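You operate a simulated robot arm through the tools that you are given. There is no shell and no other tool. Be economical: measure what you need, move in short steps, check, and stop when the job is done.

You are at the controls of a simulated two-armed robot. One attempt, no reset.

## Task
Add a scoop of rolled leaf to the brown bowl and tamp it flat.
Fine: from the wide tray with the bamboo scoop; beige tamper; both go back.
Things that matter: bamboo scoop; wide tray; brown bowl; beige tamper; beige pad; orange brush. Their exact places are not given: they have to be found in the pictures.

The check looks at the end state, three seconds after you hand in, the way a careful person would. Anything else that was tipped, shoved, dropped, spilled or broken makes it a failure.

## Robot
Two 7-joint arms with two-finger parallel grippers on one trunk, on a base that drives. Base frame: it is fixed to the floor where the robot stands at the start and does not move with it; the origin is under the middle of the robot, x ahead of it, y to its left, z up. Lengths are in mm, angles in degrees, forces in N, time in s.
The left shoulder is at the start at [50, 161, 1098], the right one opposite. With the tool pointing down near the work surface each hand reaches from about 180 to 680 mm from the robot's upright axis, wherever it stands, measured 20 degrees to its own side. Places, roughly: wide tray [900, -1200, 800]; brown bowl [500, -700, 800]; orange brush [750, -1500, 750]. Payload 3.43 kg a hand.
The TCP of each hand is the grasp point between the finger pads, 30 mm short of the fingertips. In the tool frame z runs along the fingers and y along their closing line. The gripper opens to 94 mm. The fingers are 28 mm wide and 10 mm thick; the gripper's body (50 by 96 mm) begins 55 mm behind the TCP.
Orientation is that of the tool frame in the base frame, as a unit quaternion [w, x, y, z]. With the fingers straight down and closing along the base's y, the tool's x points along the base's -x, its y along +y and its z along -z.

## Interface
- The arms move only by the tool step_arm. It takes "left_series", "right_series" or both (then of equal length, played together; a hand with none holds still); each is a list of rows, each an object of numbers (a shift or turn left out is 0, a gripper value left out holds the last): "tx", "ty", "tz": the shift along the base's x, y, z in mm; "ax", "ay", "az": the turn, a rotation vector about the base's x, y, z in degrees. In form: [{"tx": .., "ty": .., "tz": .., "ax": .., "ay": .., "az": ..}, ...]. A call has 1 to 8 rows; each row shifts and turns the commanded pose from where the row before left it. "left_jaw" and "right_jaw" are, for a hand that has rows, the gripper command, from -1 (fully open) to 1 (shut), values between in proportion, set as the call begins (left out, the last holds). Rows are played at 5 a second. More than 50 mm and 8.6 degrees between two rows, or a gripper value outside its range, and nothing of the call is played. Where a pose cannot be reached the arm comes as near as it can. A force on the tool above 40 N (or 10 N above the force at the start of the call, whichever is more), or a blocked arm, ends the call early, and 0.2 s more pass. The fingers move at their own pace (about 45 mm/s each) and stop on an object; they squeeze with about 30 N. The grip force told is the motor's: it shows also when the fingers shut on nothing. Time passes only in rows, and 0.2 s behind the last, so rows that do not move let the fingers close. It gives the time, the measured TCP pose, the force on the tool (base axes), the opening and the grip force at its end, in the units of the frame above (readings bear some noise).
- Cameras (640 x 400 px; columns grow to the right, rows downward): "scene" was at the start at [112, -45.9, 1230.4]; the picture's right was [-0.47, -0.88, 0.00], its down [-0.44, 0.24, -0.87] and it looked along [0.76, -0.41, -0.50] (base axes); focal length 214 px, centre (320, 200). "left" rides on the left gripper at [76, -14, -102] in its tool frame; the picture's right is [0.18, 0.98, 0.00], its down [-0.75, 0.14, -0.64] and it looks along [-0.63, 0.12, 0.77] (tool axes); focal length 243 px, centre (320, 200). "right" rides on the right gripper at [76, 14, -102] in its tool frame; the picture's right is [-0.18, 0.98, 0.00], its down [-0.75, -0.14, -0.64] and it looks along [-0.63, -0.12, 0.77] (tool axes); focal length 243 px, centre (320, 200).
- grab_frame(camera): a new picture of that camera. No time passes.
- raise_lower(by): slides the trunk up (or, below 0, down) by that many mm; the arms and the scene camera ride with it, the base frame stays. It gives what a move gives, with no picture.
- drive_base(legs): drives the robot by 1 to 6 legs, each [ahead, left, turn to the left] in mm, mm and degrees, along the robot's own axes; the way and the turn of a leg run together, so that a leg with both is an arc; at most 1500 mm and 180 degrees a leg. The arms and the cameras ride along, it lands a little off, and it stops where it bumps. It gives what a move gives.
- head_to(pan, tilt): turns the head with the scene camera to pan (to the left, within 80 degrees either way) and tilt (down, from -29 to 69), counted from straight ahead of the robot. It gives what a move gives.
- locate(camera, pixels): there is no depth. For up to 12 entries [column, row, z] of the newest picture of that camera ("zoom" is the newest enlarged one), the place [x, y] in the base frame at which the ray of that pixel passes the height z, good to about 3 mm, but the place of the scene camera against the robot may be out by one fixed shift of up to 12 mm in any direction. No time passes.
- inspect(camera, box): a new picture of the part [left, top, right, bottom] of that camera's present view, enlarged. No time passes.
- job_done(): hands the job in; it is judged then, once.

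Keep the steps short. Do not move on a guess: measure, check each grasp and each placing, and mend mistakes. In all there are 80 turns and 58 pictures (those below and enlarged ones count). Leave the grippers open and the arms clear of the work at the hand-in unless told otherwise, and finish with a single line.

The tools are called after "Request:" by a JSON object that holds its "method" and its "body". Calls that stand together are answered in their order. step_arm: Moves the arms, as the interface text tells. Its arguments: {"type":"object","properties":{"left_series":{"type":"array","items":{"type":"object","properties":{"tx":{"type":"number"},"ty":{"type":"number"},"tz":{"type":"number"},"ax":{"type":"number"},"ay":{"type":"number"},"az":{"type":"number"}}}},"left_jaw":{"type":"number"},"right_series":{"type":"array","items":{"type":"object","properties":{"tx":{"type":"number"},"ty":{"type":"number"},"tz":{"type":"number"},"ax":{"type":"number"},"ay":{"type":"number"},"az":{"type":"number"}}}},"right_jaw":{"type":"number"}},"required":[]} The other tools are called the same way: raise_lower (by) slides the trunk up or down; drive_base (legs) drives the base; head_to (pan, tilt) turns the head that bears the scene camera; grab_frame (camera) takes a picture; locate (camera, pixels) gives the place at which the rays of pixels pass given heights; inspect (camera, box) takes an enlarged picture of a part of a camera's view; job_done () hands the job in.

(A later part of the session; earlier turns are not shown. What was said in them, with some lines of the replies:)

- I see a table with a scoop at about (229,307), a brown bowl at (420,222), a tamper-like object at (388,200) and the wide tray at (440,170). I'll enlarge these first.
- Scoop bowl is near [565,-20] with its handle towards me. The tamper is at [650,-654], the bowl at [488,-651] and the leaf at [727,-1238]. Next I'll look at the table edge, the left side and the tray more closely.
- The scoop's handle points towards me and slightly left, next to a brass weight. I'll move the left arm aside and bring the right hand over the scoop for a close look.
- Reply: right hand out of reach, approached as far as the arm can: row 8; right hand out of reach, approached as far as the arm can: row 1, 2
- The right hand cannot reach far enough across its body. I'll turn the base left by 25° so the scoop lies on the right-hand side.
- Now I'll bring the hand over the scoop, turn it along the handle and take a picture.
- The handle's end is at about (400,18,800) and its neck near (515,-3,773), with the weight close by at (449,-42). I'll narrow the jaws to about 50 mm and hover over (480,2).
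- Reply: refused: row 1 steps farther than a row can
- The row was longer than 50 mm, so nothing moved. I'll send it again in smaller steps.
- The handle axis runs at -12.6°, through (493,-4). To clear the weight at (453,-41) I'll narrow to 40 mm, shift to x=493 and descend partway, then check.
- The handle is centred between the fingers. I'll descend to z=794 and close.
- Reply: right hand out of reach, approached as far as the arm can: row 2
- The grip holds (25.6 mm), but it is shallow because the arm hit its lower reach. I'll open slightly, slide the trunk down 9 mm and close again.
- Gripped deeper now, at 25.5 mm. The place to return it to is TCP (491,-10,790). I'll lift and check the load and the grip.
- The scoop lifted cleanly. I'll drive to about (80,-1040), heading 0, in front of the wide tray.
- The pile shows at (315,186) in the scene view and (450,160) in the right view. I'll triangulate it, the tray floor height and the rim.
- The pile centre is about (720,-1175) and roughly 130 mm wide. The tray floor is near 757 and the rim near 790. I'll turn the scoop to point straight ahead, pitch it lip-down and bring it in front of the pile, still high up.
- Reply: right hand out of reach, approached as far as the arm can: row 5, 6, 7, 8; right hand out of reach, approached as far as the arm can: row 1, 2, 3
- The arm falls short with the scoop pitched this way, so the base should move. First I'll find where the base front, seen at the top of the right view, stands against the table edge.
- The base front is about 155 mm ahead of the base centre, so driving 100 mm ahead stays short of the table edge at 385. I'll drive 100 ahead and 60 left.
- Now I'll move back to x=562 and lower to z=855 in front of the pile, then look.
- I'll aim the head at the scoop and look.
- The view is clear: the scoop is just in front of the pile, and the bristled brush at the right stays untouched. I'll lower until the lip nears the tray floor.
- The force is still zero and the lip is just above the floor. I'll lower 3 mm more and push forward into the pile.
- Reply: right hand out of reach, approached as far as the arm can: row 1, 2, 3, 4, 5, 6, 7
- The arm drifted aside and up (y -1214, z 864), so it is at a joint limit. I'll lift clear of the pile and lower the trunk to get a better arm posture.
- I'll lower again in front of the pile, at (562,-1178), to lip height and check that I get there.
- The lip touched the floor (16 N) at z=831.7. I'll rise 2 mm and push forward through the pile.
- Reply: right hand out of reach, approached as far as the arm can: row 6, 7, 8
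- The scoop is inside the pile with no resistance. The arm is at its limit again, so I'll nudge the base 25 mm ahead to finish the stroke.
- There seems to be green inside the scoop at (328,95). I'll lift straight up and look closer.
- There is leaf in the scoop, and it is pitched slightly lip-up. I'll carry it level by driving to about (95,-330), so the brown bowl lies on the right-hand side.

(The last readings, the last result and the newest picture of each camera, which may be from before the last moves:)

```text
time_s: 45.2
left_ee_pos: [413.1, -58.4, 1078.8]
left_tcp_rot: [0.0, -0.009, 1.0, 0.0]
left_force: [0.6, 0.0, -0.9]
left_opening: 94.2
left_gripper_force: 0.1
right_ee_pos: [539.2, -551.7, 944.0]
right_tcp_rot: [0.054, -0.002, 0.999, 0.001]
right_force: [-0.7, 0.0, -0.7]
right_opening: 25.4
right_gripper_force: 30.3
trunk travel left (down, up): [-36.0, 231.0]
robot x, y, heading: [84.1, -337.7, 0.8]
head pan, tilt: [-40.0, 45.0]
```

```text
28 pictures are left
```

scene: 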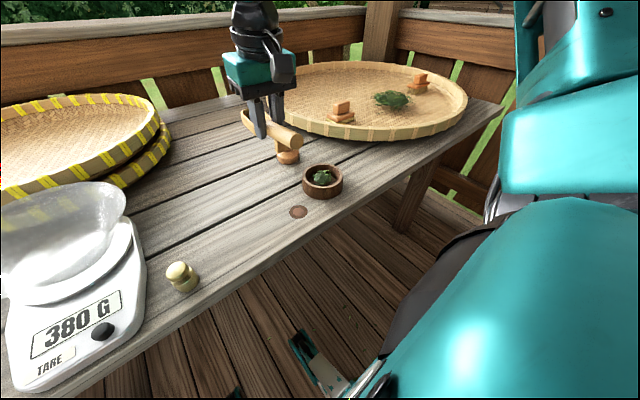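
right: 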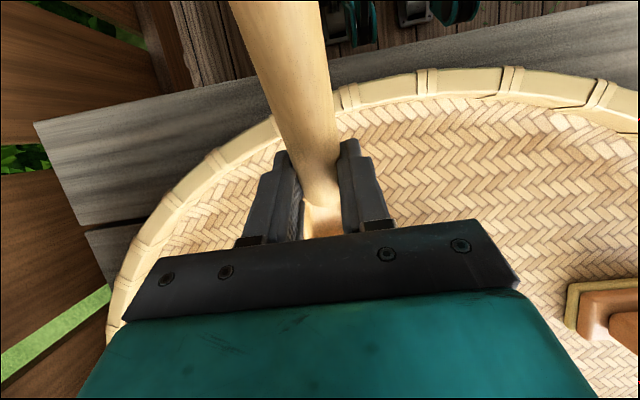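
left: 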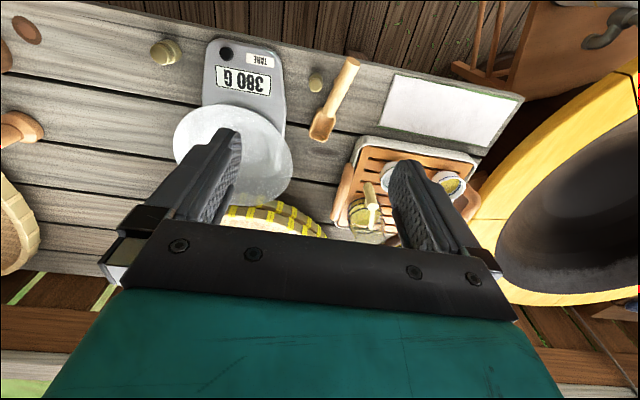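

I'll turn the scoop to point right (yaw about -85°) while moving beside the bowl, staying high.

Request:
{"method": "step_arm", "body": {"right_series": [{"az": -8, "tx": -8}, {"az": -8, "tx": -8}, {"az": -8, "tx": -8}, {"az": -8, "tx": -8}, {"az": -8, "tx": -8}, {"az": -8, "tx": -8}, {"az": -8, "tx": -8}, {"az": -8}]}}

Request:
{"method": "step_arm", "body": {"right_series": [{"az": -8}, {"az": -8}, {"az": -5}, {"tz": 0}]}}

Request:
{"method": "grab_frame", "body": {"camera": "right"}}

```text
time_s: 47.0
left_ee_pos: [413.0, -56.6, 1078.7]
left_tcp_rot: [-0.001, -0.009, 1.0, 0.0]
left_force: [-0.3, -0.8, -0.5]
left_opening: 94.0
left_gripper_force: 0.0
right_ee_pos: [481.9, -551.8, 943.2]
right_tcp_rot: [0.046, 0.528, 0.847, -0.029]
right_force: [0.6, -1.0, 0.2]
right_opening: 25.4
right_gripper_force: 29.7
trunk travel left (down, up): [-36.0, 231.0]
robot x, y, heading: [81.0, -337.6, 1.1]
head pan, tilt: [-40.0, 45.0]
```

```text
time_s: 48.0
left_ee_pos: [412.8, -58.9, 1079.5]
left_tcp_rot: [0.0, -0.009, 1.0, -0.001]
left_force: [-0.2, 0.6, 0.7]
left_opening: 94.2
left_gripper_force: 0.2
right_ee_pos: [482.6, -550.9, 943.2]
right_tcp_rot: [0.04, 0.674, 0.737, -0.037]
right_force: [-0.2, -0.2, -0.2]
right_opening: 25.7
right_gripper_force: 29.8
trunk travel left (down, up): [-36.0, 231.0]
robot x, y, heading: [75.8, -338.8, 1.0]
head pan, tilt: [-40.0, 45.0]
```

```text
27 pictures are left
```

right: 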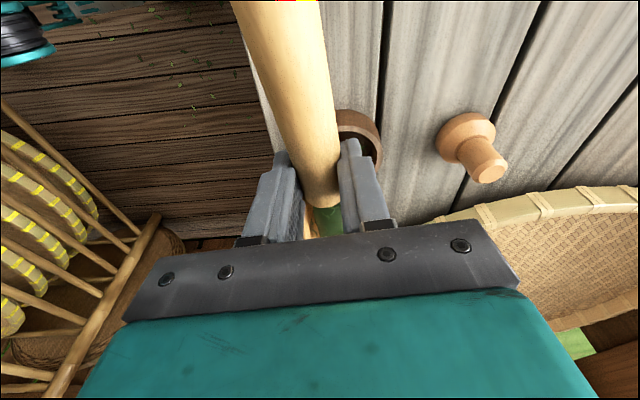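

Green leaf fills the scoop at (328,220). I'll fix the bowl and tamper positions with this camera.

Request:
{"method": "locate", "body": {"camera": "right", "pixels": [[358, 112, 785], [381, 150, 785], [345, 108, 785], [466, 135, 760], [466, 128, 770], [488, 172, 810], [483, 168, 800]]}}

Request:
{"method": "locate", "body": {"camera": "scene", "pixels": [[322, 174, 785], [322, 197, 751], [303, 174, 785], [341, 174, 785], [287, 160, 751], [298, 212, 751]]}}

Request:
{"method": "inspect", "body": {"camera": "scene", "box": [220, 100, 380, 220]}}

```text
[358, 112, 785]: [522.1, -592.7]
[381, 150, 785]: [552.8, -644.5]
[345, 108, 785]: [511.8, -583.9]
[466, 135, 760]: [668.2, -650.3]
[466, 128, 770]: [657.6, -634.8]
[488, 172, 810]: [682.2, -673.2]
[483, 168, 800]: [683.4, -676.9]
```

```text
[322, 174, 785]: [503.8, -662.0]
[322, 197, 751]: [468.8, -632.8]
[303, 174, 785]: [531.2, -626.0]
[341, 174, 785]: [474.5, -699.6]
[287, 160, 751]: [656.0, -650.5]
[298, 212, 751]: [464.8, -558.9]
```

```text
3.33 times, centred on (300, 160) of scene
```

zoom: 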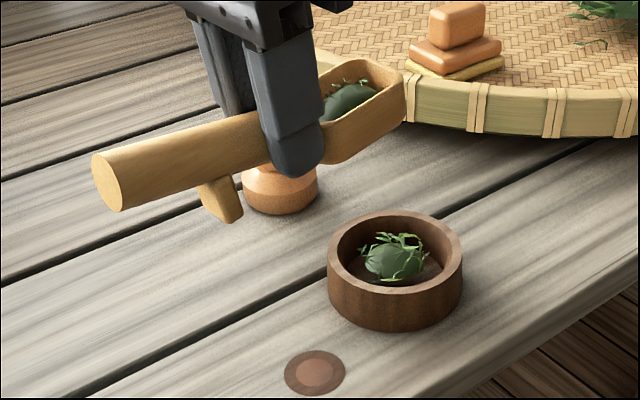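

The scoop is heaped full. The bowl centre is about (502,-648) with its rim near 788. I'll lower so the lip sits over the bowl (TCP (495,-550,842)), then check.

Request:
{"method": "step_arm", "body": {"right_series": [{"tx": 6, "tz": -30}, {"tx": 6, "tz": -35}, {"tz": -36}, {"tz": 0}]}}

Request:
{"method": "inspect", "body": {"camera": "scene", "box": [220, 100, 380, 220]}}

```text
time_s: 49.0
left_ee_pos: [413.4, -57.5, 1079.7]
left_tcp_rot: [0.0, -0.009, 1.0, 0.0]
left_force: [0.3, -0.2, -0.2]
left_opening: 94.1
left_gripper_force: 0.1
right_ee_pos: [494.8, -553.2, 841.7]
right_tcp_rot: [0.04, 0.674, 0.737, -0.036]
right_force: [0.4, -0.5, -0.5]
right_opening: 25.3
right_gripper_force: 30.0
trunk travel left (down, up): [-36.0, 231.0]
robot x, y, heading: [81.4, -334.7, 0.9]
head pan, tilt: [-40.0, 45.0]
```

```text
3.33 times, centred on (300, 160) of scene
```

zoom: 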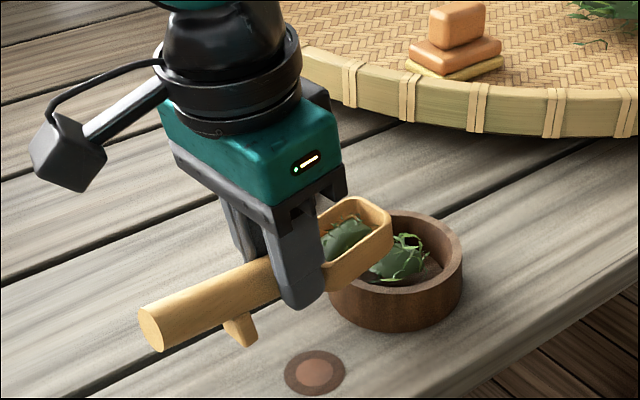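

Request:
{"method": "locate", "body": {"camera": "zoom", "pixels": [[392, 235, 831], [355, 197, 831], [328, 262, 788], [463, 258, 788], [398, 294, 788], [395, 212, 788], [315, 372, 751], [280, 190, 770]]}}

```text
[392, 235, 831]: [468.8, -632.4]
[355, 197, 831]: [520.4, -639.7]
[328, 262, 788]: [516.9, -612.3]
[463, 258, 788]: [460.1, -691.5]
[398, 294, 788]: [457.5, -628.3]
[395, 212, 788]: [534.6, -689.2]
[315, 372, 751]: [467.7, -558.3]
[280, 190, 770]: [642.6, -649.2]
```

Relative to the bowl centre the lip is about 17 mm short in y. I'll correct that and begin tipping the scoop, keeping the lip over the bowl.

Request:
{"method": "step_arm", "body": {"right_series": [{"ty": -14}, {"ax": 8, "ay": 0.7, "ty": -2.3, "tz": -2}, {"ax": 8, "ay": 0.7, "ty": -4.1, "tz": 13}, {"ax": 8, "ay": 0.7, "ty": -5.5, "tz": 11}, {"tz": 0}]}}

Request:
{"method": "inspect", "body": {"camera": "scene", "box": [220, 100, 380, 220]}}

```text
time_s: 50.2
left_ee_pos: [413.8, -57.9, 1079.9]
left_tcp_rot: [0.0, -0.009, 1.0, 0.0]
left_force: [0.0, 0.0, -0.1]
left_opening: 93.9
left_gripper_force: 0.0
right_ee_pos: [495.8, -578.2, 865.3]
right_tcp_rot: [-0.114, 0.666, 0.73, 0.107]
right_force: [0.8, 0.0, -0.3]
right_opening: 25.6
right_gripper_force: 29.8
trunk travel left (down, up): [-36.0, 231.0]
robot x, y, heading: [83.5, -333.8, 0.9]
head pan, tilt: [-40.0, 45.0]
```

```text
3.33 times, centred on (300, 160) of scene
```

zoom: 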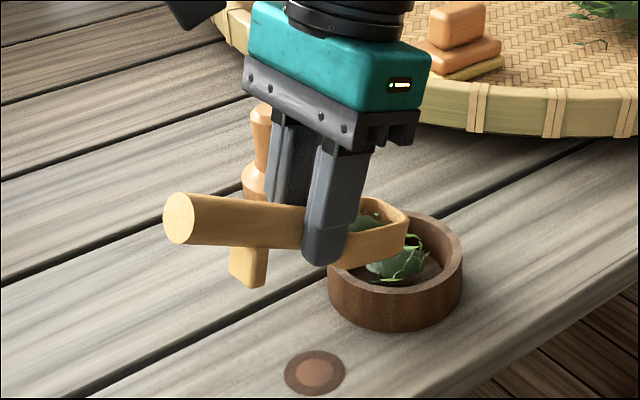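

The lip is over the middle of the bowl and the leaf is still in the scoop. I'll keep tipping.

Request:
{"method": "step_arm", "body": {"right_series": [{"ax": 8, "ay": 0.7, "ty": -7, "tz": 10}, {"ax": 8, "ay": 0.7, "ty": -8.2, "tz": 9}, {"ax": 8, "ay": 0.7, "ty": -9.5, "tz": 7}, {"ax": 8, "ay": 0.7, "ty": -10.3, "tz": 5}, {"tz": 0}]}}

Request:
{"method": "inspect", "body": {"camera": "scene", "box": [220, 100, 380, 220]}}

```text
time_s: 51.4
left_ee_pos: [413.9, -57.3, 1079.5]
left_tcp_rot: [0.0, -0.009, 1.0, 0.0]
left_force: [0.2, -0.1, 0.3]
left_opening: 94.2
left_gripper_force: 0.1
right_ee_pos: [495.5, -614.0, 896.2]
right_tcp_rot: [-0.311, 0.611, 0.669, 0.288]
right_force: [-0.7, -0.3, -1.0]
right_opening: 25.4
right_gripper_force: 30.4
trunk travel left (down, up): [-36.0, 231.0]
robot x, y, heading: [82.2, -335.5, 1.0]
head pan, tilt: [-40.0, 45.0]
```

```text
3.33 times, centred on (300, 160) of scene
```

zoom: 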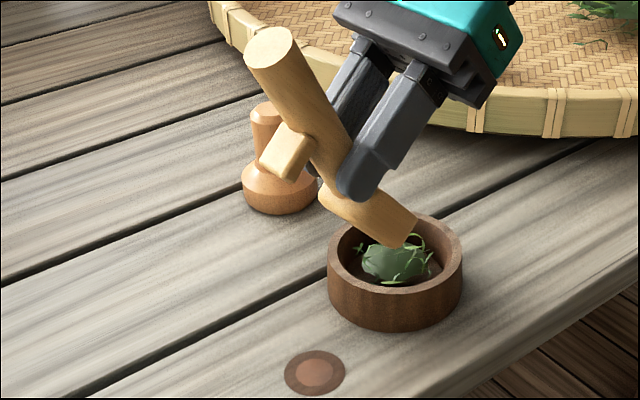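

The leaf mound in the bowl looks bigger. I'll tip further to empty the scoop fully.

Request:
{"method": "step_arm", "body": {"right_series": [{"ax": 8, "ay": 0.7, "ty": -11, "tz": 3}, {"ax": 8, "ay": 0.7, "ty": -11, "tz": 2}, {"ax": 8, "ay": 0.7, "ty": -8, "tz": 2}, {"tz": 8}, {"tz": -8}, {"tz": 8}, {"tz": 0}]}}

Request:
{"method": "inspect", "body": {"camera": "scene", "box": [220, 100, 380, 220]}}

```text
time_s: 53.0
left_ee_pos: [413.6, -58.6, 1078.9]
left_tcp_rot: [0.0, -0.009, 1.0, 0.0]
left_force: [0.1, -0.2, 0.6]
left_opening: 93.9
left_gripper_force: 0.2
right_ee_pos: [468.5, -640.2, 919.1]
right_tcp_rot: [-0.423, 0.552, 0.601, 0.393]
right_force: [0.5, -0.2, -0.3]
right_opening: 25.6
right_gripper_force: 29.8
right hand out of reach, approached as far as the arm can: row 3
trunk travel left (down, up): [-36.0, 231.0]
robot x, y, heading: [86.0, -335.2, 1.2]
head pan, tilt: [-40.0, 45.0]
```

```text
3.33 times, centred on (300, 160) of scene
```

zoom: 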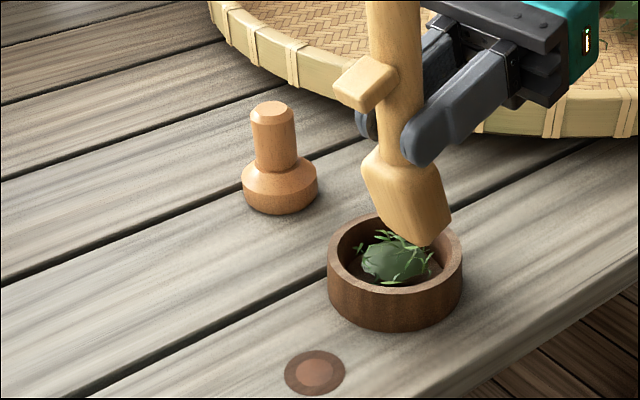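

The scoop is steeply tipped, about 70°. I'll lift away, level it and look at the bowl and the scoop's inside.

Request:
{"method": "step_arm", "body": {"right_series": [{"tz": 30}, {"tz": 20, "ax": -8, "ay": -0.7}, {"ty": 20, "ax": -8, "ay": -0.7}, {"ty": 20, "ax": -8, "ay": -0.7}, {"ty": 20, "ax": -8, "ay": -0.7}, {"ty": 20, "ax": -8, "ay": -0.7}, {"ty": 20, "ax": -8, "ay": -0.7}, {"ty": 20, "ax": -8, "ay": -0.7}]}}

Request:
{"method": "inspect", "body": {"camera": "scene", "box": [220, 100, 380, 220]}}

```text
time_s: 54.8
left_ee_pos: [414.1, -57.5, 1078.0]
left_tcp_rot: [0.0, -0.009, 1.0, 0.0]
left_force: [-0.5, 0.6, 0.1]
left_opening: 94.0
left_gripper_force: 0.1
right_ee_pos: [469.4, -520.8, 969.6]
right_tcp_rot: [-0.089, 0.669, 0.732, 0.086]
right_force: [0.0, -0.1, -0.8]
right_opening: 25.3
right_gripper_force: 29.7
trunk travel left (down, up): [-36.0, 231.0]
robot x, y, heading: [83.4, -335.6, 1.0]
head pan, tilt: [-40.0, 45.0]
```

```text
3.33 times, centred on (300, 160) of scene
```

zoom: 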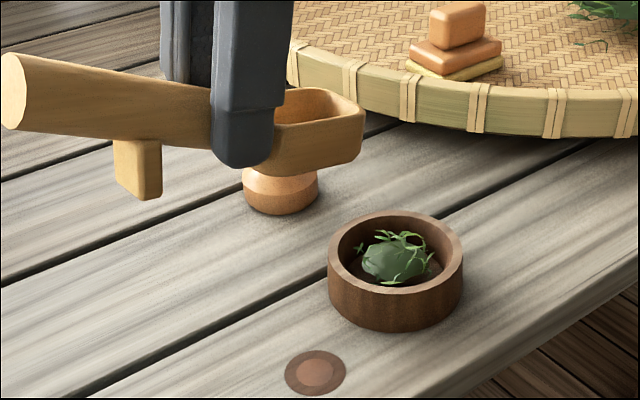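

The scoop is empty, the leaf is in the bowl and I see no spill. I'll level the scoop, turn it back and drive to the first standing place to return it.

Request:
{"method": "step_arm", "body": {"right_series": [{"ax": -7, "ay": -0.6, "tz": 10}, {"ax": -7, "ay": -0.6, "tz": 10}, {"az": 8}, {"az": 8}, {"az": 8}, {"az": 8}, {"az": 8}, {"az": 8}]}}

Request:
{"method": "drive_base", "body": {"legs": [[-83, 0, 0], [0, 335, 0], [0, 0, 24]]}}

Request:
{"method": "head_to", "body": {"pan": -30, "tilt": 45}}

Request:
{"method": "grab_frame", "body": {"camera": "right"}}

```text
time_s: 56.6
left_ee_pos: [413.5, -57.5, 1079.7]
left_tcp_rot: [0.001, -0.008, 1.0, 0.0]
left_force: [0.0, -0.5, -0.2]
left_opening: 94.0
left_gripper_force: 0.0
right_ee_pos: [468.2, -521.4, 988.6]
right_tcp_rot: [-0.003, 0.314, 0.949, 0.003]
right_force: [-0.7, 0.4, 0.1]
right_opening: 25.4
right_gripper_force: 30.1
trunk travel left (down, up): [-36.0, 231.0]
robot x, y, heading: [81.7, -336.8, 0.8]
head pan, tilt: [-40.0, 45.0]
```

```text
time_s: 60.7
left_ee_pos: [184.4, 385.6, 1078.8]
left_tcp_rot: [0.0, -0.214, 0.977, 0.0]
left_force: [-0.7, -0.2, 0.2]
left_opening: 93.8
left_gripper_force: 0.0
right_ee_pos: [422.4, -16.7, 988.7]
right_tcp_rot: [-0.003, 0.113, 0.994, 0.003]
right_force: [-0.3, -0.1, -0.3]
right_opening: 25.7
right_gripper_force: 29.9
trunk travel left (down, up): [-36.0, 231.0]
robot x, y, heading: [-5.2, -7.0, 24.8]
head pan, tilt: [-40.0, 45.0]
```

```text
time_s: 61.5
left_ee_pos: [184.7, 385.5, 1079.1]
left_tcp_rot: [0.0, -0.215, 0.977, 0.0]
left_force: [0.4, -0.1, -0.6]
left_opening: 94.2
left_gripper_force: 0.0
right_ee_pos: [422.7, -17.3, 989.1]
right_tcp_rot: [-0.003, 0.112, 0.994, 0.003]
right_force: [0.2, -0.7, -0.4]
right_opening: 25.4
right_gripper_force: 29.8
trunk travel left (down, up): [-36.0, 231.0]
robot x, y, heading: [-10.6, -3.3, 24.7]
head pan, tilt: [-30.0, 45.0]
```

```text
20 pictures are left
```

right: 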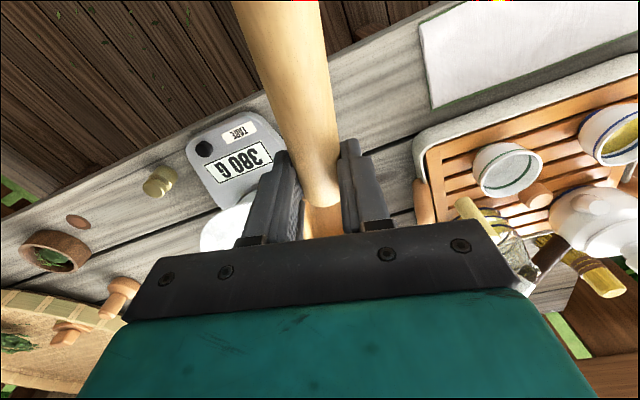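

Pose matches the plan: yaw -13°, level. I'll go to (491,-10) at z≈832 and check the clearance to the weight.

Request:
{"method": "step_arm", "body": {"right_series": [{"tx": 17, "ty": 2, "tz": -35, "az": 1}, {"tx": 17, "ty": 2, "tz": -40}, {"tx": 17, "ty": 2, "tz": -40}, {"tx": 17, "ty": 1, "tz": -40}, {"tz": 0}]}}

Request:
{"method": "grab_frame", "body": {"camera": "right"}}

```text
time_s: 62.6
left_ee_pos: [183.7, 384.6, 1079.2]
left_tcp_rot: [0.0, -0.214, 0.977, 0.0]
left_force: [-0.2, -0.2, -0.9]
left_opening: 94.1
left_gripper_force: 0.1
right_ee_pos: [490.2, -8.9, 832.7]
right_tcp_rot: [-0.003, 0.103, 0.995, 0.002]
right_force: [-1.1, 0.0, -1.1]
right_opening: 25.6
right_gripper_force: 30.5
trunk travel left (down, up): [-36.0, 231.0]
robot x, y, heading: [-6.5, -6.4, 24.8]
head pan, tilt: [-30.0, 45.0]
```

```text
19 pictures are left
```

right: 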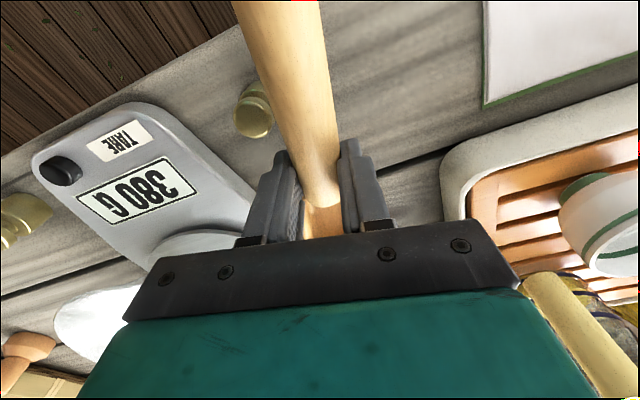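

The layout matches the view at grasp time. I'll lower gently to z≈791, watching the force.

Request:
{"method": "step_arm", "body": {"right_series": [{"tz": -18}, {"tz": -14}, {"tz": -6}, {"tz": -2.5}, {"tz": 0}]}}

```text
time_s: 63.9
left_ee_pos: [185.4, 385.1, 1078.9]
left_tcp_rot: [-0.001, -0.215, 0.977, -0.001]
left_force: [0.6, -0.4, 0.3]
left_opening: 93.9
left_gripper_force: 0.1
right_ee_pos: [490.0, -11.0, 792.6]
right_tcp_rot: [-0.003, 0.104, 0.995, 0.003]
right_force: [0.2, 0.6, 0.0]
right_opening: 25.5
right_gripper_force: 30.4
trunk travel left (down, up): [-36.0, 231.0]
robot x, y, heading: [-5.5, -3.4, 24.8]
head pan, tilt: [-30.0, 45.0]
```

Force is still zero at 792.6. I'll come down 2 mm more, then open slightly to 40 mm to clear the weight.

Request:
{"method": "step_arm", "body": {"right_series": [{"tz": -1}, {"tz": -1}, {"tz": 0}]}}

Request:
{"method": "step_arm", "body": {"right_series": [{"tz": 0}, {"tz": 0}, {"tz": 0}], "right_jaw": 0.2}}

Request:
{"method": "step_arm", "body": {"right_series": [{"tz": 20}, {"tz": 30}, {"tz": 40}, {"tz": 40}, {"tx": -30, "tz": 35}, {"tx": -30, "tz": 35}, {"tx": -30, "tz": 20}]}}

Request:
{"method": "grab_frame", "body": {"camera": "right"}}

```text
time_s: 64.7
left_ee_pos: [184.7, 384.7, 1079.2]
left_tcp_rot: [0.001, -0.215, 0.977, 0.0]
left_force: [0.2, -0.3, 0.4]
left_opening: 94.2
left_gripper_force: 0.1
right_ee_pos: [490.4, -9.0, 792.2]
right_tcp_rot: [-0.002, 0.104, 0.995, 0.004]
right_force: [-0.7, -1.7, 14.5]
right_opening: 25.6
right_gripper_force: 29.9
trunk travel left (down, up): [-36.0, 231.0]
robot x, y, heading: [-7.2, -2.2, 24.7]
head pan, tilt: [-30.0, 45.0]
```

```text
time_s: 65.5
left_ee_pos: [183.9, 385.0, 1078.7]
left_tcp_rot: [0.0, -0.215, 0.977, 0.001]
left_force: [0.5, 0.2, -0.4]
left_opening: 93.8
left_gripper_force: 0.0
right_ee_pos: [489.8, -9.9, 792.1]
right_tcp_rot: [-0.003, 0.104, 0.995, 0.003]
right_force: [-0.3, -0.4, 0.6]
right_opening: 37.7
right_gripper_force: 0.0
trunk travel left (down, up): [-36.0, 231.0]
robot x, y, heading: [-4.6, -4.1, 24.9]
head pan, tilt: [-30.0, 45.0]
```

```text
time_s: 67.0
left_ee_pos: [185.0, 384.2, 1078.6]
left_tcp_rot: [0.0, -0.215, 0.977, 0.0]
left_force: [0.1, -0.3, 0.2]
left_opening: 94.2
left_gripper_force: 0.0
right_ee_pos: [400.9, -8.4, 1012.5]
right_tcp_rot: [-0.003, 0.103, 0.995, 0.003]
right_force: [0.5, 0.6, 0.5]
right_opening: 37.6
right_gripper_force: 0.1
trunk travel left (down, up): [-36.0, 231.0]
robot x, y, heading: [-5.7, -4.8, 24.9]
head pan, tilt: [-30.0, 45.0]
```

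```text
18 pictures are left
```

right: 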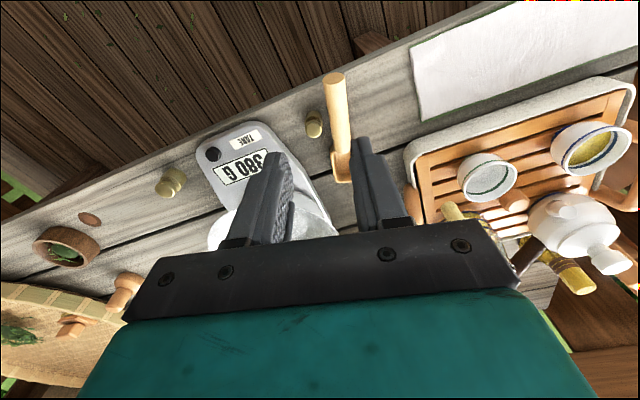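

The scoop is back in its place, upright, and the weight still stands. Next is the tamper, so I'll drive to about (180,-420), heading 0.

Request:
{"method": "drive_base", "body": {"legs": [[0, 0, -25], [0, -416, 0], [185, 0, 0]]}}

Request:
{"method": "step_arm", "body": {"right_series": [{"tz": -20}, {"tz": -20}, {"tz": 0}], "right_jaw": -0.5}}

Request:
{"method": "grab_frame", "body": {"camera": "right"}}

```text
time_s: 72.0
left_ee_pos: [516.1, -146.7, 1079.2]
left_tcp_rot: [0.0, 0.001, 1.0, 0.001]
left_force: [0.6, 1.0, -0.5]
left_opening: 93.9
left_gripper_force: 0.0
right_ee_pos: [545.6, -594.6, 1011.3]
right_tcp_rot: [-0.003, 0.316, 0.949, 0.003]
right_force: [-0.1, 0.1, 0.7]
right_opening: 37.5
right_gripper_force: 0.1
trunk travel left (down, up): [-36.0, 231.0]
robot x, y, heading: [177.1, -418.7, -0.0]
head pan, tilt: [-30.0, 45.0]
```

```text
time_s: 72.8
left_ee_pos: [515.0, -146.7, 1077.9]
left_tcp_rot: [0.0, 0.0, 1.0, 0.0]
left_force: [0.2, -0.5, 0.5]
left_opening: 93.7
left_gripper_force: 0.1
right_ee_pos: [545.0, -594.3, 971.6]
right_tcp_rot: [-0.003, 0.316, 0.949, 0.004]
right_force: [0.2, -0.2, 0.0]
right_opening: 70.7
right_gripper_force: 0.0
trunk travel left (down, up): [-36.0, 231.0]
robot x, y, heading: [182.4, -419.1, -0.0]
head pan, tilt: [-30.0, 45.0]
```

```text
17 pictures are left
```

right: 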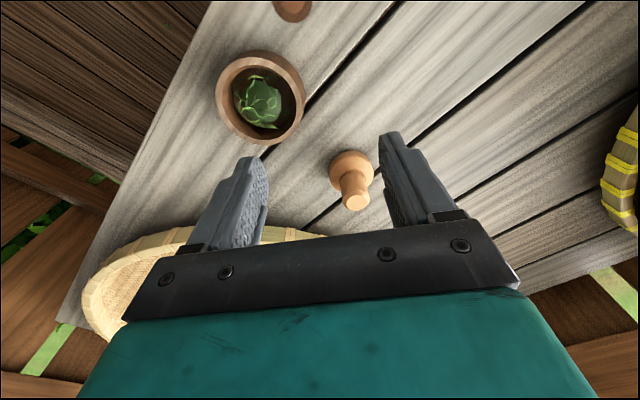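

Tamper and bowl are both clearly visible. I'll locate them.

Request:
{"method": "locate", "body": {"camera": "right", "pixels": [[357, 202, 800], [357, 202, 815], [357, 202, 830], [351, 168, 765], [351, 166, 752], [346, 202, 815], [369, 202, 815], [216, 97, 788], [303, 97, 788], [261, 50, 788], [257, 143, 788], [292, 8, 751]]}}

Request:
{"method": "inspect", "body": {"camera": "right", "box": [200, 30, 400, 230]}}

```text
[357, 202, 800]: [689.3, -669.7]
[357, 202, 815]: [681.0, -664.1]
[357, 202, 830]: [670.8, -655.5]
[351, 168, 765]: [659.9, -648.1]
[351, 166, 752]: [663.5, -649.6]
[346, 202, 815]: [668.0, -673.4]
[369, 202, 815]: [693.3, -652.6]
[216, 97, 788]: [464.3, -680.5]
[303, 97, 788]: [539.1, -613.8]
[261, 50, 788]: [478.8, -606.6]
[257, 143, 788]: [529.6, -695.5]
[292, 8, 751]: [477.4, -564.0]
```

```text
2.00 times, centred on (300, 130) of right
```

zoom: 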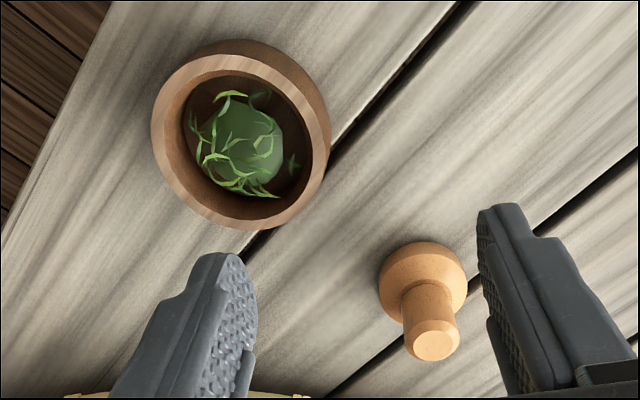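

Tamper axis is about (664,-651) with its top near z 833. The bowl centre is (503,-649). I'll hover above the tamper with the fingertips just over its top.

Request:
{"method": "step_arm", "body": {"right_series": [{"tx": 30, "ty": -14, "tz": -22}, {"tx": 30, "ty": -14, "tz": -22}, {"tx": 30, "ty": -14, "tz": -22}, {"tx": 29, "ty": -15, "tz": -22}, {"tz": 0}]}}

Request:
{"method": "grab_frame", "body": {"camera": "right"}}

```text
time_s: 74.0
left_ee_pos: [516.7, -148.4, 1080.1]
left_tcp_rot: [0.0, 0.0, 1.0, -0.001]
left_force: [0.2, -0.4, 0.2]
left_opening: 94.1
left_gripper_force: 0.0
right_ee_pos: [664.5, -652.9, 883.7]
right_tcp_rot: [-0.002, 0.315, 0.949, 0.005]
right_force: [0.4, 0.4, 0.0]
right_opening: 70.5
right_gripper_force: 0.0
trunk travel left (down, up): [-36.0, 231.0]
robot x, y, heading: [180.2, -416.3, 0.1]
head pan, tilt: [-30.0, 45.0]
```

```text
15 pictures are left
```

right: 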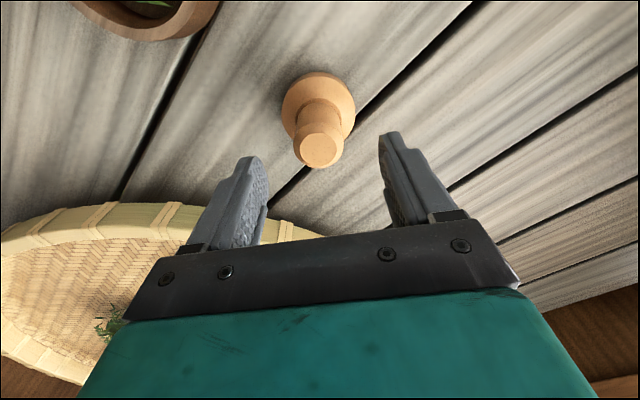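

Request:
{"method": "locate", "body": {"camera": "right", "pixels": [[317, 148, 820], [317, 148, 833], [317, 148, 840], [318, 106, 765], [318, 108, 755], [295, 148, 833], [341, 148, 833]]}}

```text
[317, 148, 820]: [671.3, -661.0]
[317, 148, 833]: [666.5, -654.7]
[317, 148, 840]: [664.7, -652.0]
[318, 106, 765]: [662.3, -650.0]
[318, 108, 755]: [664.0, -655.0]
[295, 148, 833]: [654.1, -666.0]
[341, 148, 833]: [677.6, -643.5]
```

The tamper axis (664,-652) lies right under the hand, handle about 32 mm thick. I'll descend to z=815 and close.

Request:
{"method": "step_arm", "body": {"right_series": [{"tz": -20}, {"tz": -20}, {"tz": -18}, {"tz": -10}, {"tz": 0}]}}

Request:
{"method": "step_arm", "body": {"right_series": [{"tz": 0}, {"tz": 0}, {"tz": 0}, {"tz": 0}], "right_jaw": 1}}

```text
time_s: 75.2
left_ee_pos: [514.5, -146.5, 1078.8]
left_tcp_rot: [0.0, 0.0, 1.0, 0.0]
left_force: [0.7, -0.2, 0.4]
left_opening: 94.2
left_gripper_force: 0.0
right_ee_pos: [663.9, -652.0, 815.7]
right_tcp_rot: [-0.003, 0.315, 0.949, 0.003]
right_force: [0.0, -0.1, 0.4]
right_opening: 70.6
right_gripper_force: 0.1
trunk travel left (down, up): [-36.0, 231.0]
robot x, y, heading: [178.0, -416.1, -0.1]
head pan, tilt: [-30.0, 45.0]
```

```text
time_s: 76.2
left_ee_pos: [514.8, -147.6, 1078.9]
left_tcp_rot: [0.001, 0.0, 1.0, 0.0]
left_force: [-0.5, -0.3, -0.9]
left_opening: 93.8
left_gripper_force: 0.0
right_ee_pos: [664.2, -652.3, 816.0]
right_tcp_rot: [-0.002, 0.315, 0.949, 0.003]
right_force: [-0.8, 0.1, 0.0]
right_opening: 36.2
right_gripper_force: 29.9
trunk travel left (down, up): [-36.0, 231.0]
robot x, y, heading: [178.2, -420.6, -0.2]
head pan, tilt: [-30.0, 45.0]
```

Gripped at 36 mm. I'll lift and carry it over the bowl centre (503,-649).

Request:
{"method": "step_arm", "body": {"right_series": [{"tz": 30}, {"tz": 40}, {"tz": 30, "tx": -10}, {"tx": -40, "ty": 1}, {"tx": -40, "ty": 1}, {"tx": -40, "ty": 1}, {"tx": -31}, {"tz": 0}]}}

Request:
{"method": "head_to", "body": {"pan": -36, "tilt": 50}}

Request:
{"method": "grab_frame", "body": {"camera": "scene"}}

Request:
{"method": "grab_frame", "body": {"camera": "right"}}

```text
time_s: 78.0
left_ee_pos: [514.5, -147.3, 1079.5]
left_tcp_rot: [0.0, 0.0, 1.0, 0.0]
left_force: [0.1, 0.2, -0.8]
left_opening: 94.0
left_gripper_force: 0.0
right_ee_pos: [503.4, -649.3, 915.5]
right_tcp_rot: [-0.003, 0.316, 0.949, 0.003]
right_force: [0.4, -0.3, -1.4]
right_opening: 36.9
right_gripper_force: 30.0
trunk travel left (down, up): [-36.0, 231.0]
robot x, y, heading: [179.4, -418.2, 0.2]
head pan, tilt: [-30.0, 45.0]
```

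```text
time_s: 78.7
left_ee_pos: [515.8, -147.2, 1079.1]
left_tcp_rot: [0.0, 0.0, 1.0, 0.0]
left_force: [0.5, 0.7, -0.3]
left_opening: 93.8
left_gripper_force: 0.1
right_ee_pos: [502.7, -648.4, 915.6]
right_tcp_rot: [-0.002, 0.315, 0.949, 0.002]
right_force: [-0.1, 0.0, -1.5]
right_opening: 36.5
right_gripper_force: 29.9
trunk travel left (down, up): [-36.0, 231.0]
robot x, y, heading: [178.9, -419.6, 0.2]
head pan, tilt: [-36.0, 50.0]
```

```text
14 pictures are left
```

scene: 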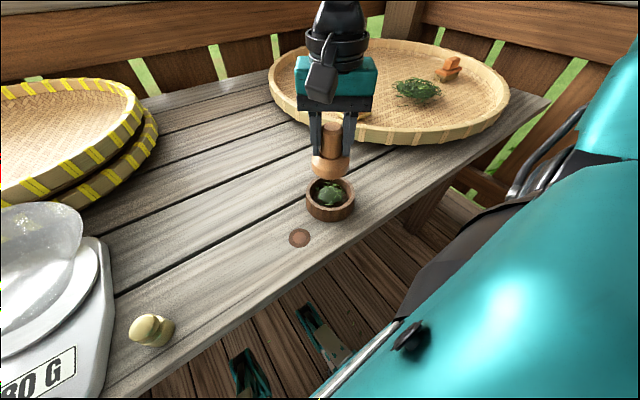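

```text
13 pictures are left
```

right: 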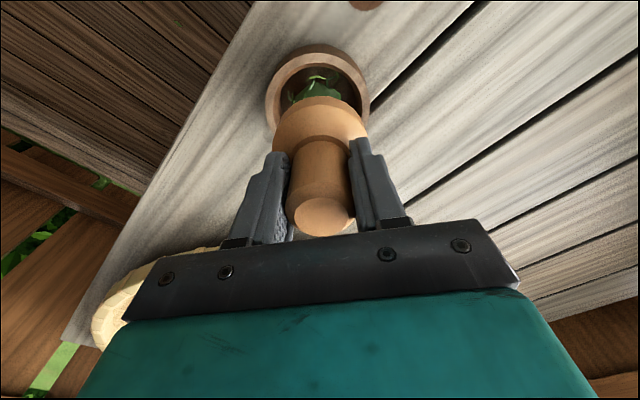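

Before lowering I'll check the bowl's rim against the hand.

Request:
{"method": "locate", "body": {"camera": "right", "pixels": [[266, 97, 788], [370, 93, 788], [316, 52, 788], [320, 95, 788]]}}

```text
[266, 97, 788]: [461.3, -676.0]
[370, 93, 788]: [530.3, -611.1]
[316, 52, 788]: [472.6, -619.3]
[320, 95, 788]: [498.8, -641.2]
```

Centre confirmed near (503,-648), which leaves about 12 mm of margin. I'll lower to just above the rim, then go slowly into the bowl.

Request:
{"method": "step_arm", "body": {"right_series": [{"tz": -30}, {"tz": -30}, {"tz": 0}]}}

Request:
{"method": "inspect", "body": {"camera": "scene", "box": [250, 120, 410, 240]}}

```text
time_s: 79.5
left_ee_pos: [514.0, -146.5, 1079.6]
left_tcp_rot: [0.0, 0.0, 1.0, -0.001]
left_force: [-0.2, -0.5, -0.5]
left_opening: 93.9
left_gripper_force: 0.0
right_ee_pos: [503.5, -649.5, 854.5]
right_tcp_rot: [-0.003, 0.316, 0.949, 0.003]
right_force: [0.6, -0.4, -1.5]
right_opening: 36.3
right_gripper_force: 30.0
trunk travel left (down, up): [-36.0, 231.0]
robot x, y, heading: [181.9, -421.6, 0.2]
head pan, tilt: [-36.0, 50.0]
```

```text
3.33 times, centred on (330, 180) of scene
```

zoom: 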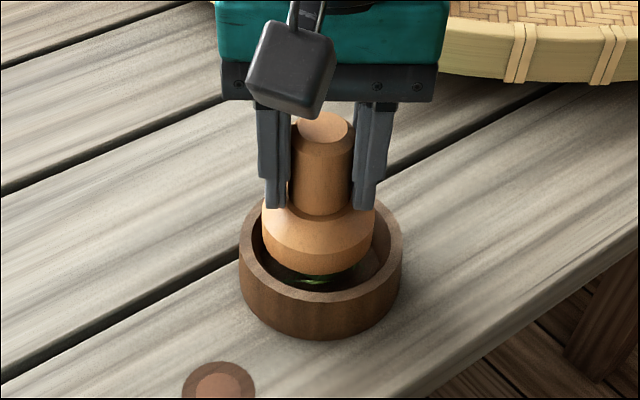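

Well centred. I'll press down in small steps, watching the force.

Request:
{"method": "step_arm", "body": {"right_series": [{"tz": -5}, {"tz": -4}, {"tz": -4}, {"tz": -3}, {"tz": 0}]}}

Request:
{"method": "step_arm", "body": {"right_series": [{"tz": -3}, {"tz": -3}, {"tz": -3}, {"tz": -2}, {"tz": 0}]}}

```text
time_s: 80.7
left_ee_pos: [515.0, -147.1, 1079.3]
left_tcp_rot: [0.0, -0.001, 1.0, 0.0]
left_force: [-0.1, 0.3, 0.1]
left_opening: 93.9
left_gripper_force: 0.1
right_ee_pos: [503.2, -648.6, 839.3]
right_tcp_rot: [-0.001, 0.316, 0.949, 0.004]
right_force: [-0.3, 1.4, -1.1]
right_opening: 36.4
right_gripper_force: 30.2
trunk travel left (down, up): [-36.0, 231.0]
robot x, y, heading: [176.9, -419.9, 0.2]
head pan, tilt: [-36.0, 50.0]
```

```text
time_s: 81.9
left_ee_pos: [514.4, -148.3, 1079.7]
left_tcp_rot: [0.0, 0.0, 1.0, 0.0]
left_force: [0.2, 0.7, -0.6]
left_opening: 93.7
left_gripper_force: 0.2
right_ee_pos: [502.7, -649.0, 828.3]
right_tcp_rot: [-0.002, 0.316, 0.949, 0.004]
right_force: [0.7, 0.3, -1.1]
right_opening: 36.4
right_gripper_force: 29.9
trunk travel left (down, up): [-36.0, 231.0]
robot x, y, heading: [182.7, -419.2, 0.0]
head pan, tilt: [-36.0, 50.0]
```

The tamper's foot is at about 762 with no force yet. I'll continue.

Request:
{"method": "step_arm", "body": {"right_series": [{"tz": -2}, {"tz": -1.5}, {"tz": -1.5}, {"tz": 0}]}}

```text
time_s: 82.9
left_ee_pos: [514.4, -146.6, 1079.2]
left_tcp_rot: [0.0, 0.0, 1.0, 0.0]
left_force: [-0.2, 0.3, 0.2]
left_opening: 94.2
left_gripper_force: 0.1
right_ee_pos: [503.7, -648.6, 823.3]
right_tcp_rot: [-0.002, 0.316, 0.949, 0.004]
right_force: [-0.4, 1.0, -0.7]
right_opening: 36.6
right_gripper_force: 29.5
trunk travel left (down, up): [-36.0, 231.0]
robot x, y, heading: [180.6, -422.5, -0.2]
head pan, tilt: [-36.0, 50.0]
```

Request:
{"method": "step_arm", "body": {"right_series": [{"tz": -1}, {"tz": -1}, {"tz": -1}, {"tz": 0}]}}

```text
time_s: 83.9
left_ee_pos: [514.5, -146.1, 1079.5]
left_tcp_rot: [0.001, 0.001, 1.0, -0.001]
left_force: [0.2, -0.2, -0.2]
left_opening: 93.9
left_gripper_force: 0.1
right_ee_pos: [504.0, -649.2, 823.4]
right_tcp_rot: [0.001, 0.316, 0.949, 0.003]
right_force: [1.4, -7.0, 32.5]
right_opening: 36.4
right_gripper_force: 30.5
trunk travel left (down, up): [-36.0, 231.0]
robot x, y, heading: [177.1, -421.5, 0.2]
head pan, tilt: [-36.0, 50.0]
```

It now presses with 32 N on the bowl floor. I'll hold briefly, lift straight out and check the result.

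Request:
{"method": "step_arm", "body": {"right_series": [{"tz": 0}, {"tz": 0}, {"tz": 0}, {"tz": 3}, {"tz": 10}, {"tz": 25}, {"tz": 30}, {"tz": 30}]}}

Request:
{"method": "step_arm", "body": {"right_series": [{"tx": 40}, {"tx": 40}, {"tx": 40}, {"tx": 30}, {"tz": 0}]}}

Request:
{"method": "inspect", "body": {"camera": "scene", "box": [250, 120, 410, 240]}}

```text
time_s: 85.7
left_ee_pos: [513.8, -146.5, 1079.2]
left_tcp_rot: [0.0, 0.001, 1.0, 0.0]
left_force: [-0.1, 0.6, -0.8]
left_opening: 93.9
left_gripper_force: 0.1
right_ee_pos: [502.9, -647.3, 920.5]
right_tcp_rot: [-0.003, 0.315, 0.949, 0.004]
right_force: [1.1, 0.4, -0.8]
right_opening: 36.3
right_gripper_force: 29.9
trunk travel left (down, up): [-36.0, 231.0]
robot x, y, heading: [179.1, -416.7, 0.2]
head pan, tilt: [-36.0, 50.0]
```

```text
time_s: 86.9
left_ee_pos: [515.7, -146.8, 1079.4]
left_tcp_rot: [0.0, 0.0, 1.0, -0.001]
left_force: [0.2, 0.0, -0.1]
left_opening: 94.0
left_gripper_force: 0.1
right_ee_pos: [652.6, -647.9, 920.1]
right_tcp_rot: [-0.003, 0.316, 0.949, 0.004]
right_force: [-0.2, 0.2, -1.6]
right_opening: 36.1
right_gripper_force: 29.4
trunk travel left (down, up): [-36.0, 231.0]
robot x, y, heading: [177.8, -420.3, -0.1]
head pan, tilt: [-36.0, 50.0]
```

```text
3.33 times, centred on (330, 180) of scene
```

zoom: 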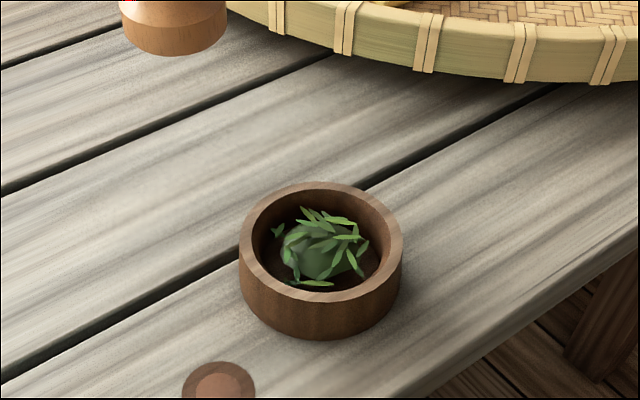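

The leaf looks pressed flat. I'll take one closer look to be sure.

Request:
{"method": "inspect", "body": {"camera": "scene", "box": [302, 158, 358, 228]}}

```text
5.71 times, centred on (330, 193) of scene
```

zoom: 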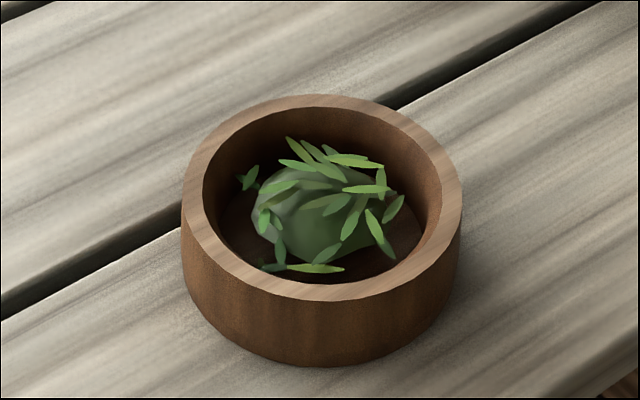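

The curled sprigs are now flat blades, but the mound's height is hard to judge. I'll press once more at the same spot with a longer hold.

Request:
{"method": "step_arm", "body": {"right_series": [{"tx": -40}, {"tx": -40}, {"tx": -40}, {"tx": -29.5}, {"tz": -30}, {"tz": -30}, {"tz": -20}, {"tz": 0}]}}

Request:
{"method": "step_arm", "body": {"right_series": [{"tz": -8}, {"tz": -4}, {"tz": -3}, {"tz": -2}, {"tz": 0}]}}

```text
time_s: 88.7
left_ee_pos: [515.0, -145.8, 1078.4]
left_tcp_rot: [-0.001, 0.0, 1.0, -0.001]
left_force: [-0.4, 0.6, -0.3]
left_opening: 94.2
left_gripper_force: 0.1
right_ee_pos: [503.0, -647.4, 839.2]
right_tcp_rot: [-0.003, 0.316, 0.949, 0.003]
right_force: [0.2, 0.4, -1.6]
right_opening: 36.1
right_gripper_force: 29.8
trunk travel left (down, up): [-36.0, 231.0]
robot x, y, heading: [180.5, -421.1, 0.1]
head pan, tilt: [-36.0, 50.0]
```

```text
time_s: 89.9
left_ee_pos: [515.2, -146.2, 1078.9]
left_tcp_rot: [0.001, 0.0, 1.0, 0.001]
left_force: [-0.4, 0.4, 0.3]
left_opening: 93.9
left_gripper_force: 0.0
right_ee_pos: [503.9, -648.5, 822.2]
right_tcp_rot: [-0.002, 0.316, 0.949, 0.003]
right_force: [-0.4, -1.7, 9.4]
right_opening: 36.5
right_gripper_force: 30.2
trunk travel left (down, up): [-36.0, 231.0]
robot x, y, heading: [178.0, -418.2, -0.0]
head pan, tilt: [-36.0, 50.0]
```

Request:
{"method": "step_arm", "body": {"right_series": [{"tz": -1}, {"tz": 0}, {"tz": 0}, {"tz": 0}, {"tz": 0}, {"tz": 0}]}}

Request:
{"method": "step_arm", "body": {"right_series": [{"tz": 4}, {"tz": 15}, {"tz": 30}, {"tz": 40}, {"tz": 10, "tx": 38}, {"tx": 40}, {"tx": 40}, {"tx": 42, "ty": -3}]}}

Request:
{"method": "inspect", "body": {"camera": "scene", "box": [302, 158, 358, 228]}}

```text
time_s: 91.3
left_ee_pos: [514.1, -145.6, 1078.3]
left_tcp_rot: [0.001, 0.0, 1.0, 0.0]
left_force: [-0.6, 0.4, 0.2]
left_opening: 93.9
left_gripper_force: 0.1
right_ee_pos: [504.7, -649.1, 822.3]
right_tcp_rot: [0.0, 0.315, 0.949, 0.003]
right_force: [4.6, -6.9, 34.3]
right_opening: 36.3
right_gripper_force: 29.9
trunk travel left (down, up): [-36.0, 231.0]
robot x, y, heading: [177.8, -417.6, -0.1]
head pan, tilt: [-36.0, 50.0]
```

```text
time_s: 93.1
left_ee_pos: [515.5, -145.9, 1079.1]
left_tcp_rot: [0.0, 0.0, 1.0, 0.0]
left_force: [0.1, -0.1, 0.2]
left_opening: 94.4
left_gripper_force: 0.0
right_ee_pos: [663.6, -651.5, 919.8]
right_tcp_rot: [-0.003, 0.315, 0.949, 0.004]
right_force: [-0.3, -0.7, -0.4]
right_opening: 36.0
right_gripper_force: 29.8
trunk travel left (down, up): [-36.0, 231.0]
robot x, y, heading: [187.0, -416.4, 0.3]
head pan, tilt: [-36.0, 50.0]
```

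```text
5.71 times, centred on (330, 193) of scene
```

zoom: 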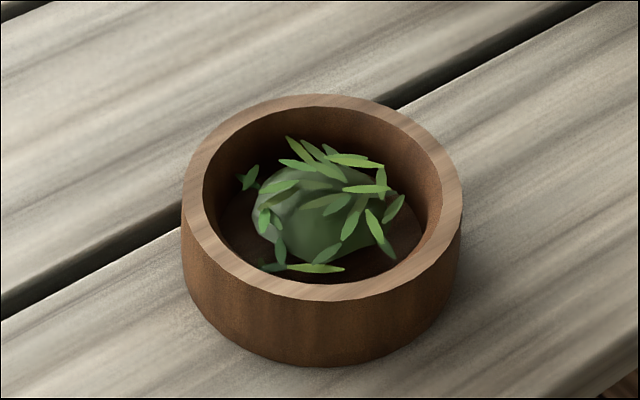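

Nothing changed, so it was already tamped flat. I'll return the tamper to (664,-652), lowering to z≈816.

Request:
{"method": "step_arm", "body": {"right_series": [{"tz": -35}, {"tz": -35}, {"tz": -22}, {"tz": -8}, {"tz": -2}, {"tz": 0}]}}

```text
time_s: 94.5
left_ee_pos: [514.2, -147.4, 1077.6]
left_tcp_rot: [0.0, 0.0, 1.0, 0.0]
left_force: [0.2, 0.1, 0.2]
left_opening: 93.9
left_gripper_force: 0.1
right_ee_pos: [662.9, -652.2, 818.3]
right_tcp_rot: [-0.002, 0.316, 0.949, 0.005]
right_force: [0.1, 0.0, -0.5]
right_opening: 36.0
right_gripper_force: 29.6
trunk travel left (down, up): [-36.0, 231.0]
robot x, y, heading: [175.8, -420.9, 0.1]
head pan, tilt: [-36.0, 50.0]
```

Not touching yet, so I'll lower in 1 mm steps.

Request:
{"method": "step_arm", "body": {"right_series": [{"tz": -1}, {"tz": -1}, {"tz": -0.5}, {"tz": 0}]}}

```text
time_s: 95.5
left_ee_pos: [515.0, -146.7, 1079.3]
left_tcp_rot: [0.0, 0.0, 1.0, -0.001]
left_force: [0.7, 0.2, -0.2]
left_opening: 93.9
left_gripper_force: 0.0
right_ee_pos: [663.6, -652.0, 815.5]
right_tcp_rot: [-0.003, 0.315, 0.949, 0.004]
right_force: [-0.1, 0.5, -1.7]
right_opening: 36.2
right_gripper_force: 29.8
trunk travel left (down, up): [-36.0, 231.0]
robot x, y, heading: [179.7, -419.0, -0.1]
head pan, tilt: [-36.0, 50.0]
```

Request:
{"method": "step_arm", "body": {"right_series": [{"tz": -0.7}, {"tz": -0.7}, {"tz": 0}]}}

```text
time_s: 96.3
left_ee_pos: [513.9, -146.4, 1078.7]
left_tcp_rot: [0.001, 0.001, 1.0, 0.0]
left_force: [0.0, -1.1, 0.4]
left_opening: 93.9
left_gripper_force: 0.0
right_ee_pos: [663.0, -650.8, 814.0]
right_tcp_rot: [-0.001, 0.315, 0.949, 0.004]
right_force: [-1.2, -1.5, 2.6]
right_opening: 36.2
right_gripper_force: 30.3
trunk travel left (down, up): [-36.0, 231.0]
robot x, y, heading: [179.2, -418.7, 0.1]
head pan, tilt: [-36.0, 50.0]
```

Contact (2.6 N). I'll open the jaws and lift straight up.

Request:
{"method": "step_arm", "body": {"right_series": [{"tz": 0}, {"tz": 0}, {"tz": 0}, {"tz": 0}], "right_jaw": -0.6}}

Request:
{"method": "step_arm", "body": {"right_series": [{"tz": 20}, {"tz": 35}, {"tz": 45}, {"tz": 45}, {"tz": 45, "tx": -20}, {"tx": -45}, {"tx": -45}, {"tx": -45}]}}

Request:
{"method": "grab_frame", "body": {"camera": "right"}}

Request:
{"method": "grab_frame", "body": {"camera": "scene"}}

```text
time_s: 97.3
left_ee_pos: [515.2, -148.0, 1079.3]
left_tcp_rot: [0.0, -0.001, 1.0, 0.001]
left_force: [-0.1, 1.2, 0.3]
left_opening: 93.8
left_gripper_force: 0.0
right_ee_pos: [663.2, -651.3, 814.6]
right_tcp_rot: [-0.003, 0.315, 0.949, 0.004]
right_force: [0.4, 0.5, 0.5]
right_opening: 75.6
right_gripper_force: 0.0
trunk travel left (down, up): [-36.0, 231.0]
robot x, y, heading: [176.6, -419.6, 0.1]
head pan, tilt: [-36.0, 50.0]
```

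```text
time_s: 99.1
left_ee_pos: [515.4, -146.4, 1080.3]
left_tcp_rot: [0.001, -0.001, 1.0, -0.001]
left_force: [0.0, -0.2, 0.2]
left_opening: 94.0
left_gripper_force: 0.2
right_ee_pos: [508.0, -652.9, 1005.1]
right_tcp_rot: [-0.002, 0.315, 0.949, 0.003]
right_force: [-0.2, 0.2, -0.6]
right_opening: 75.1
right_gripper_force: 0.0
trunk travel left (down, up): [-36.0, 231.0]
robot x, y, heading: [183.0, -421.1, 0.2]
head pan, tilt: [-36.0, 50.0]
```

```text
8 pictures are left
```

right: 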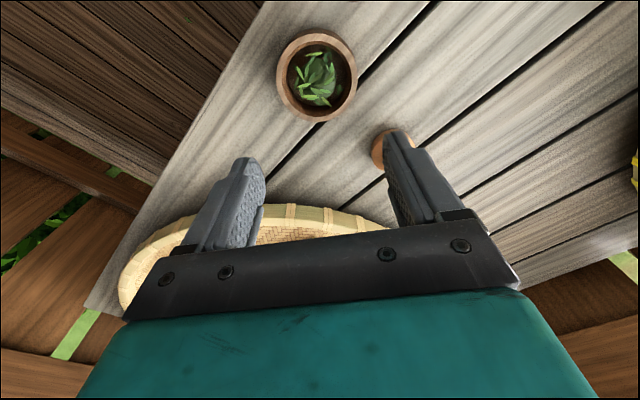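

```text
7 pictures are left
```

scene: 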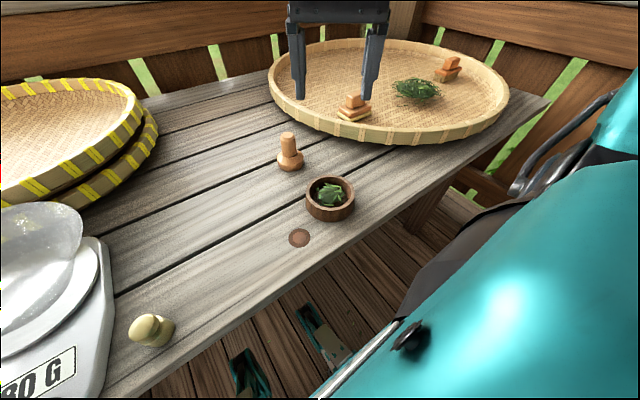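

Everything stands upright: tamper in its place, bowl with flat leaf, tray and brush undisturbed. I'll open the hand fully and back away from the table, then take a last look at the scoop.

Request:
{"method": "step_arm", "body": {"right_series": [{"tz": 30}, {"tz": 30}, {"tz": 0}], "right_jaw": -1}}

Request:
{"method": "drive_base", "body": {"legs": [[-180, 0, 0]]}}

Request:
{"method": "head_to", "body": {"pan": 20, "tilt": 40}}

Request:
{"method": "grab_frame", "body": {"camera": "scene"}}

```text
time_s: 99.9
left_ee_pos: [515.2, -147.5, 1079.2]
left_tcp_rot: [0.0, 0.0, 1.0, 0.0]
left_force: [0.2, -0.4, -0.6]
left_opening: 94.1
left_gripper_force: 0.0
right_ee_pos: [508.0, -651.5, 1062.9]
right_tcp_rot: [-0.003, 0.314, 0.949, 0.004]
right_force: [-0.3, 0.3, -0.8]
right_opening: 93.9
right_gripper_force: 0.0
trunk travel left (down, up): [-36.0, 231.0]
robot x, y, heading: [179.1, -418.0, -0.2]
head pan, tilt: [-36.0, 50.0]
```

```text
time_s: 101.4
left_ee_pos: [335.2, -146.0, 1077.7]
left_tcp_rot: [0.001, 0.001, 1.0, 0.0]
left_force: [0.0, -0.2, 0.0]
left_opening: 94.0
left_gripper_force: 0.1
right_ee_pos: [328.0, -652.5, 1063.8]
right_tcp_rot: [-0.003, 0.316, 0.949, 0.004]
right_force: [-0.3, -0.7, -0.7]
right_opening: 93.8
right_gripper_force: 0.1
trunk travel left (down, up): [-36.0, 231.0]
robot x, y, heading: [-2.9, -420.9, 0.1]
head pan, tilt: [-36.0, 50.0]
```

```text
time_s: 102.7
left_ee_pos: [335.4, -145.4, 1079.3]
left_tcp_rot: [0.0, 0.0, 1.0, 0.0]
left_force: [0.3, -0.5, -0.3]
left_opening: 94.3
left_gripper_force: 0.1
right_ee_pos: [328.6, -652.2, 1063.8]
right_tcp_rot: [-0.004, 0.316, 0.949, 0.004]
right_force: [-0.3, 0.0, 0.4]
right_opening: 94.1
right_gripper_force: 0.1
trunk travel left (down, up): [-36.0, 231.0]
robot x, y, heading: [-0.7, -417.4, 0.0]
head pan, tilt: [20.0, 40.0]
```

```text
6 pictures are left
```

scene: 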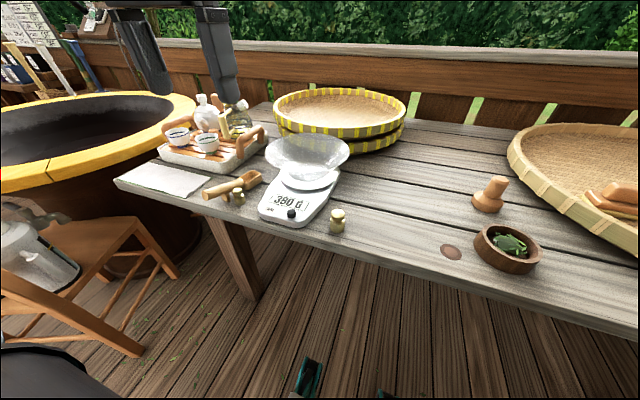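

Everything is in place: scoop at (235,185), tamper at (490,195), leaf in the bowl, nothing tipped. I'm handing in.

Request:
{"method": "job_done", "body": {}}

```text
The job is handed in.
```

I put a full scoop of rolled leaf from the wide tray into the brown bowl and tamped it flat; the bamboo scoop and beige tamper are back in their places, and I saw nothing spilled or tipped.
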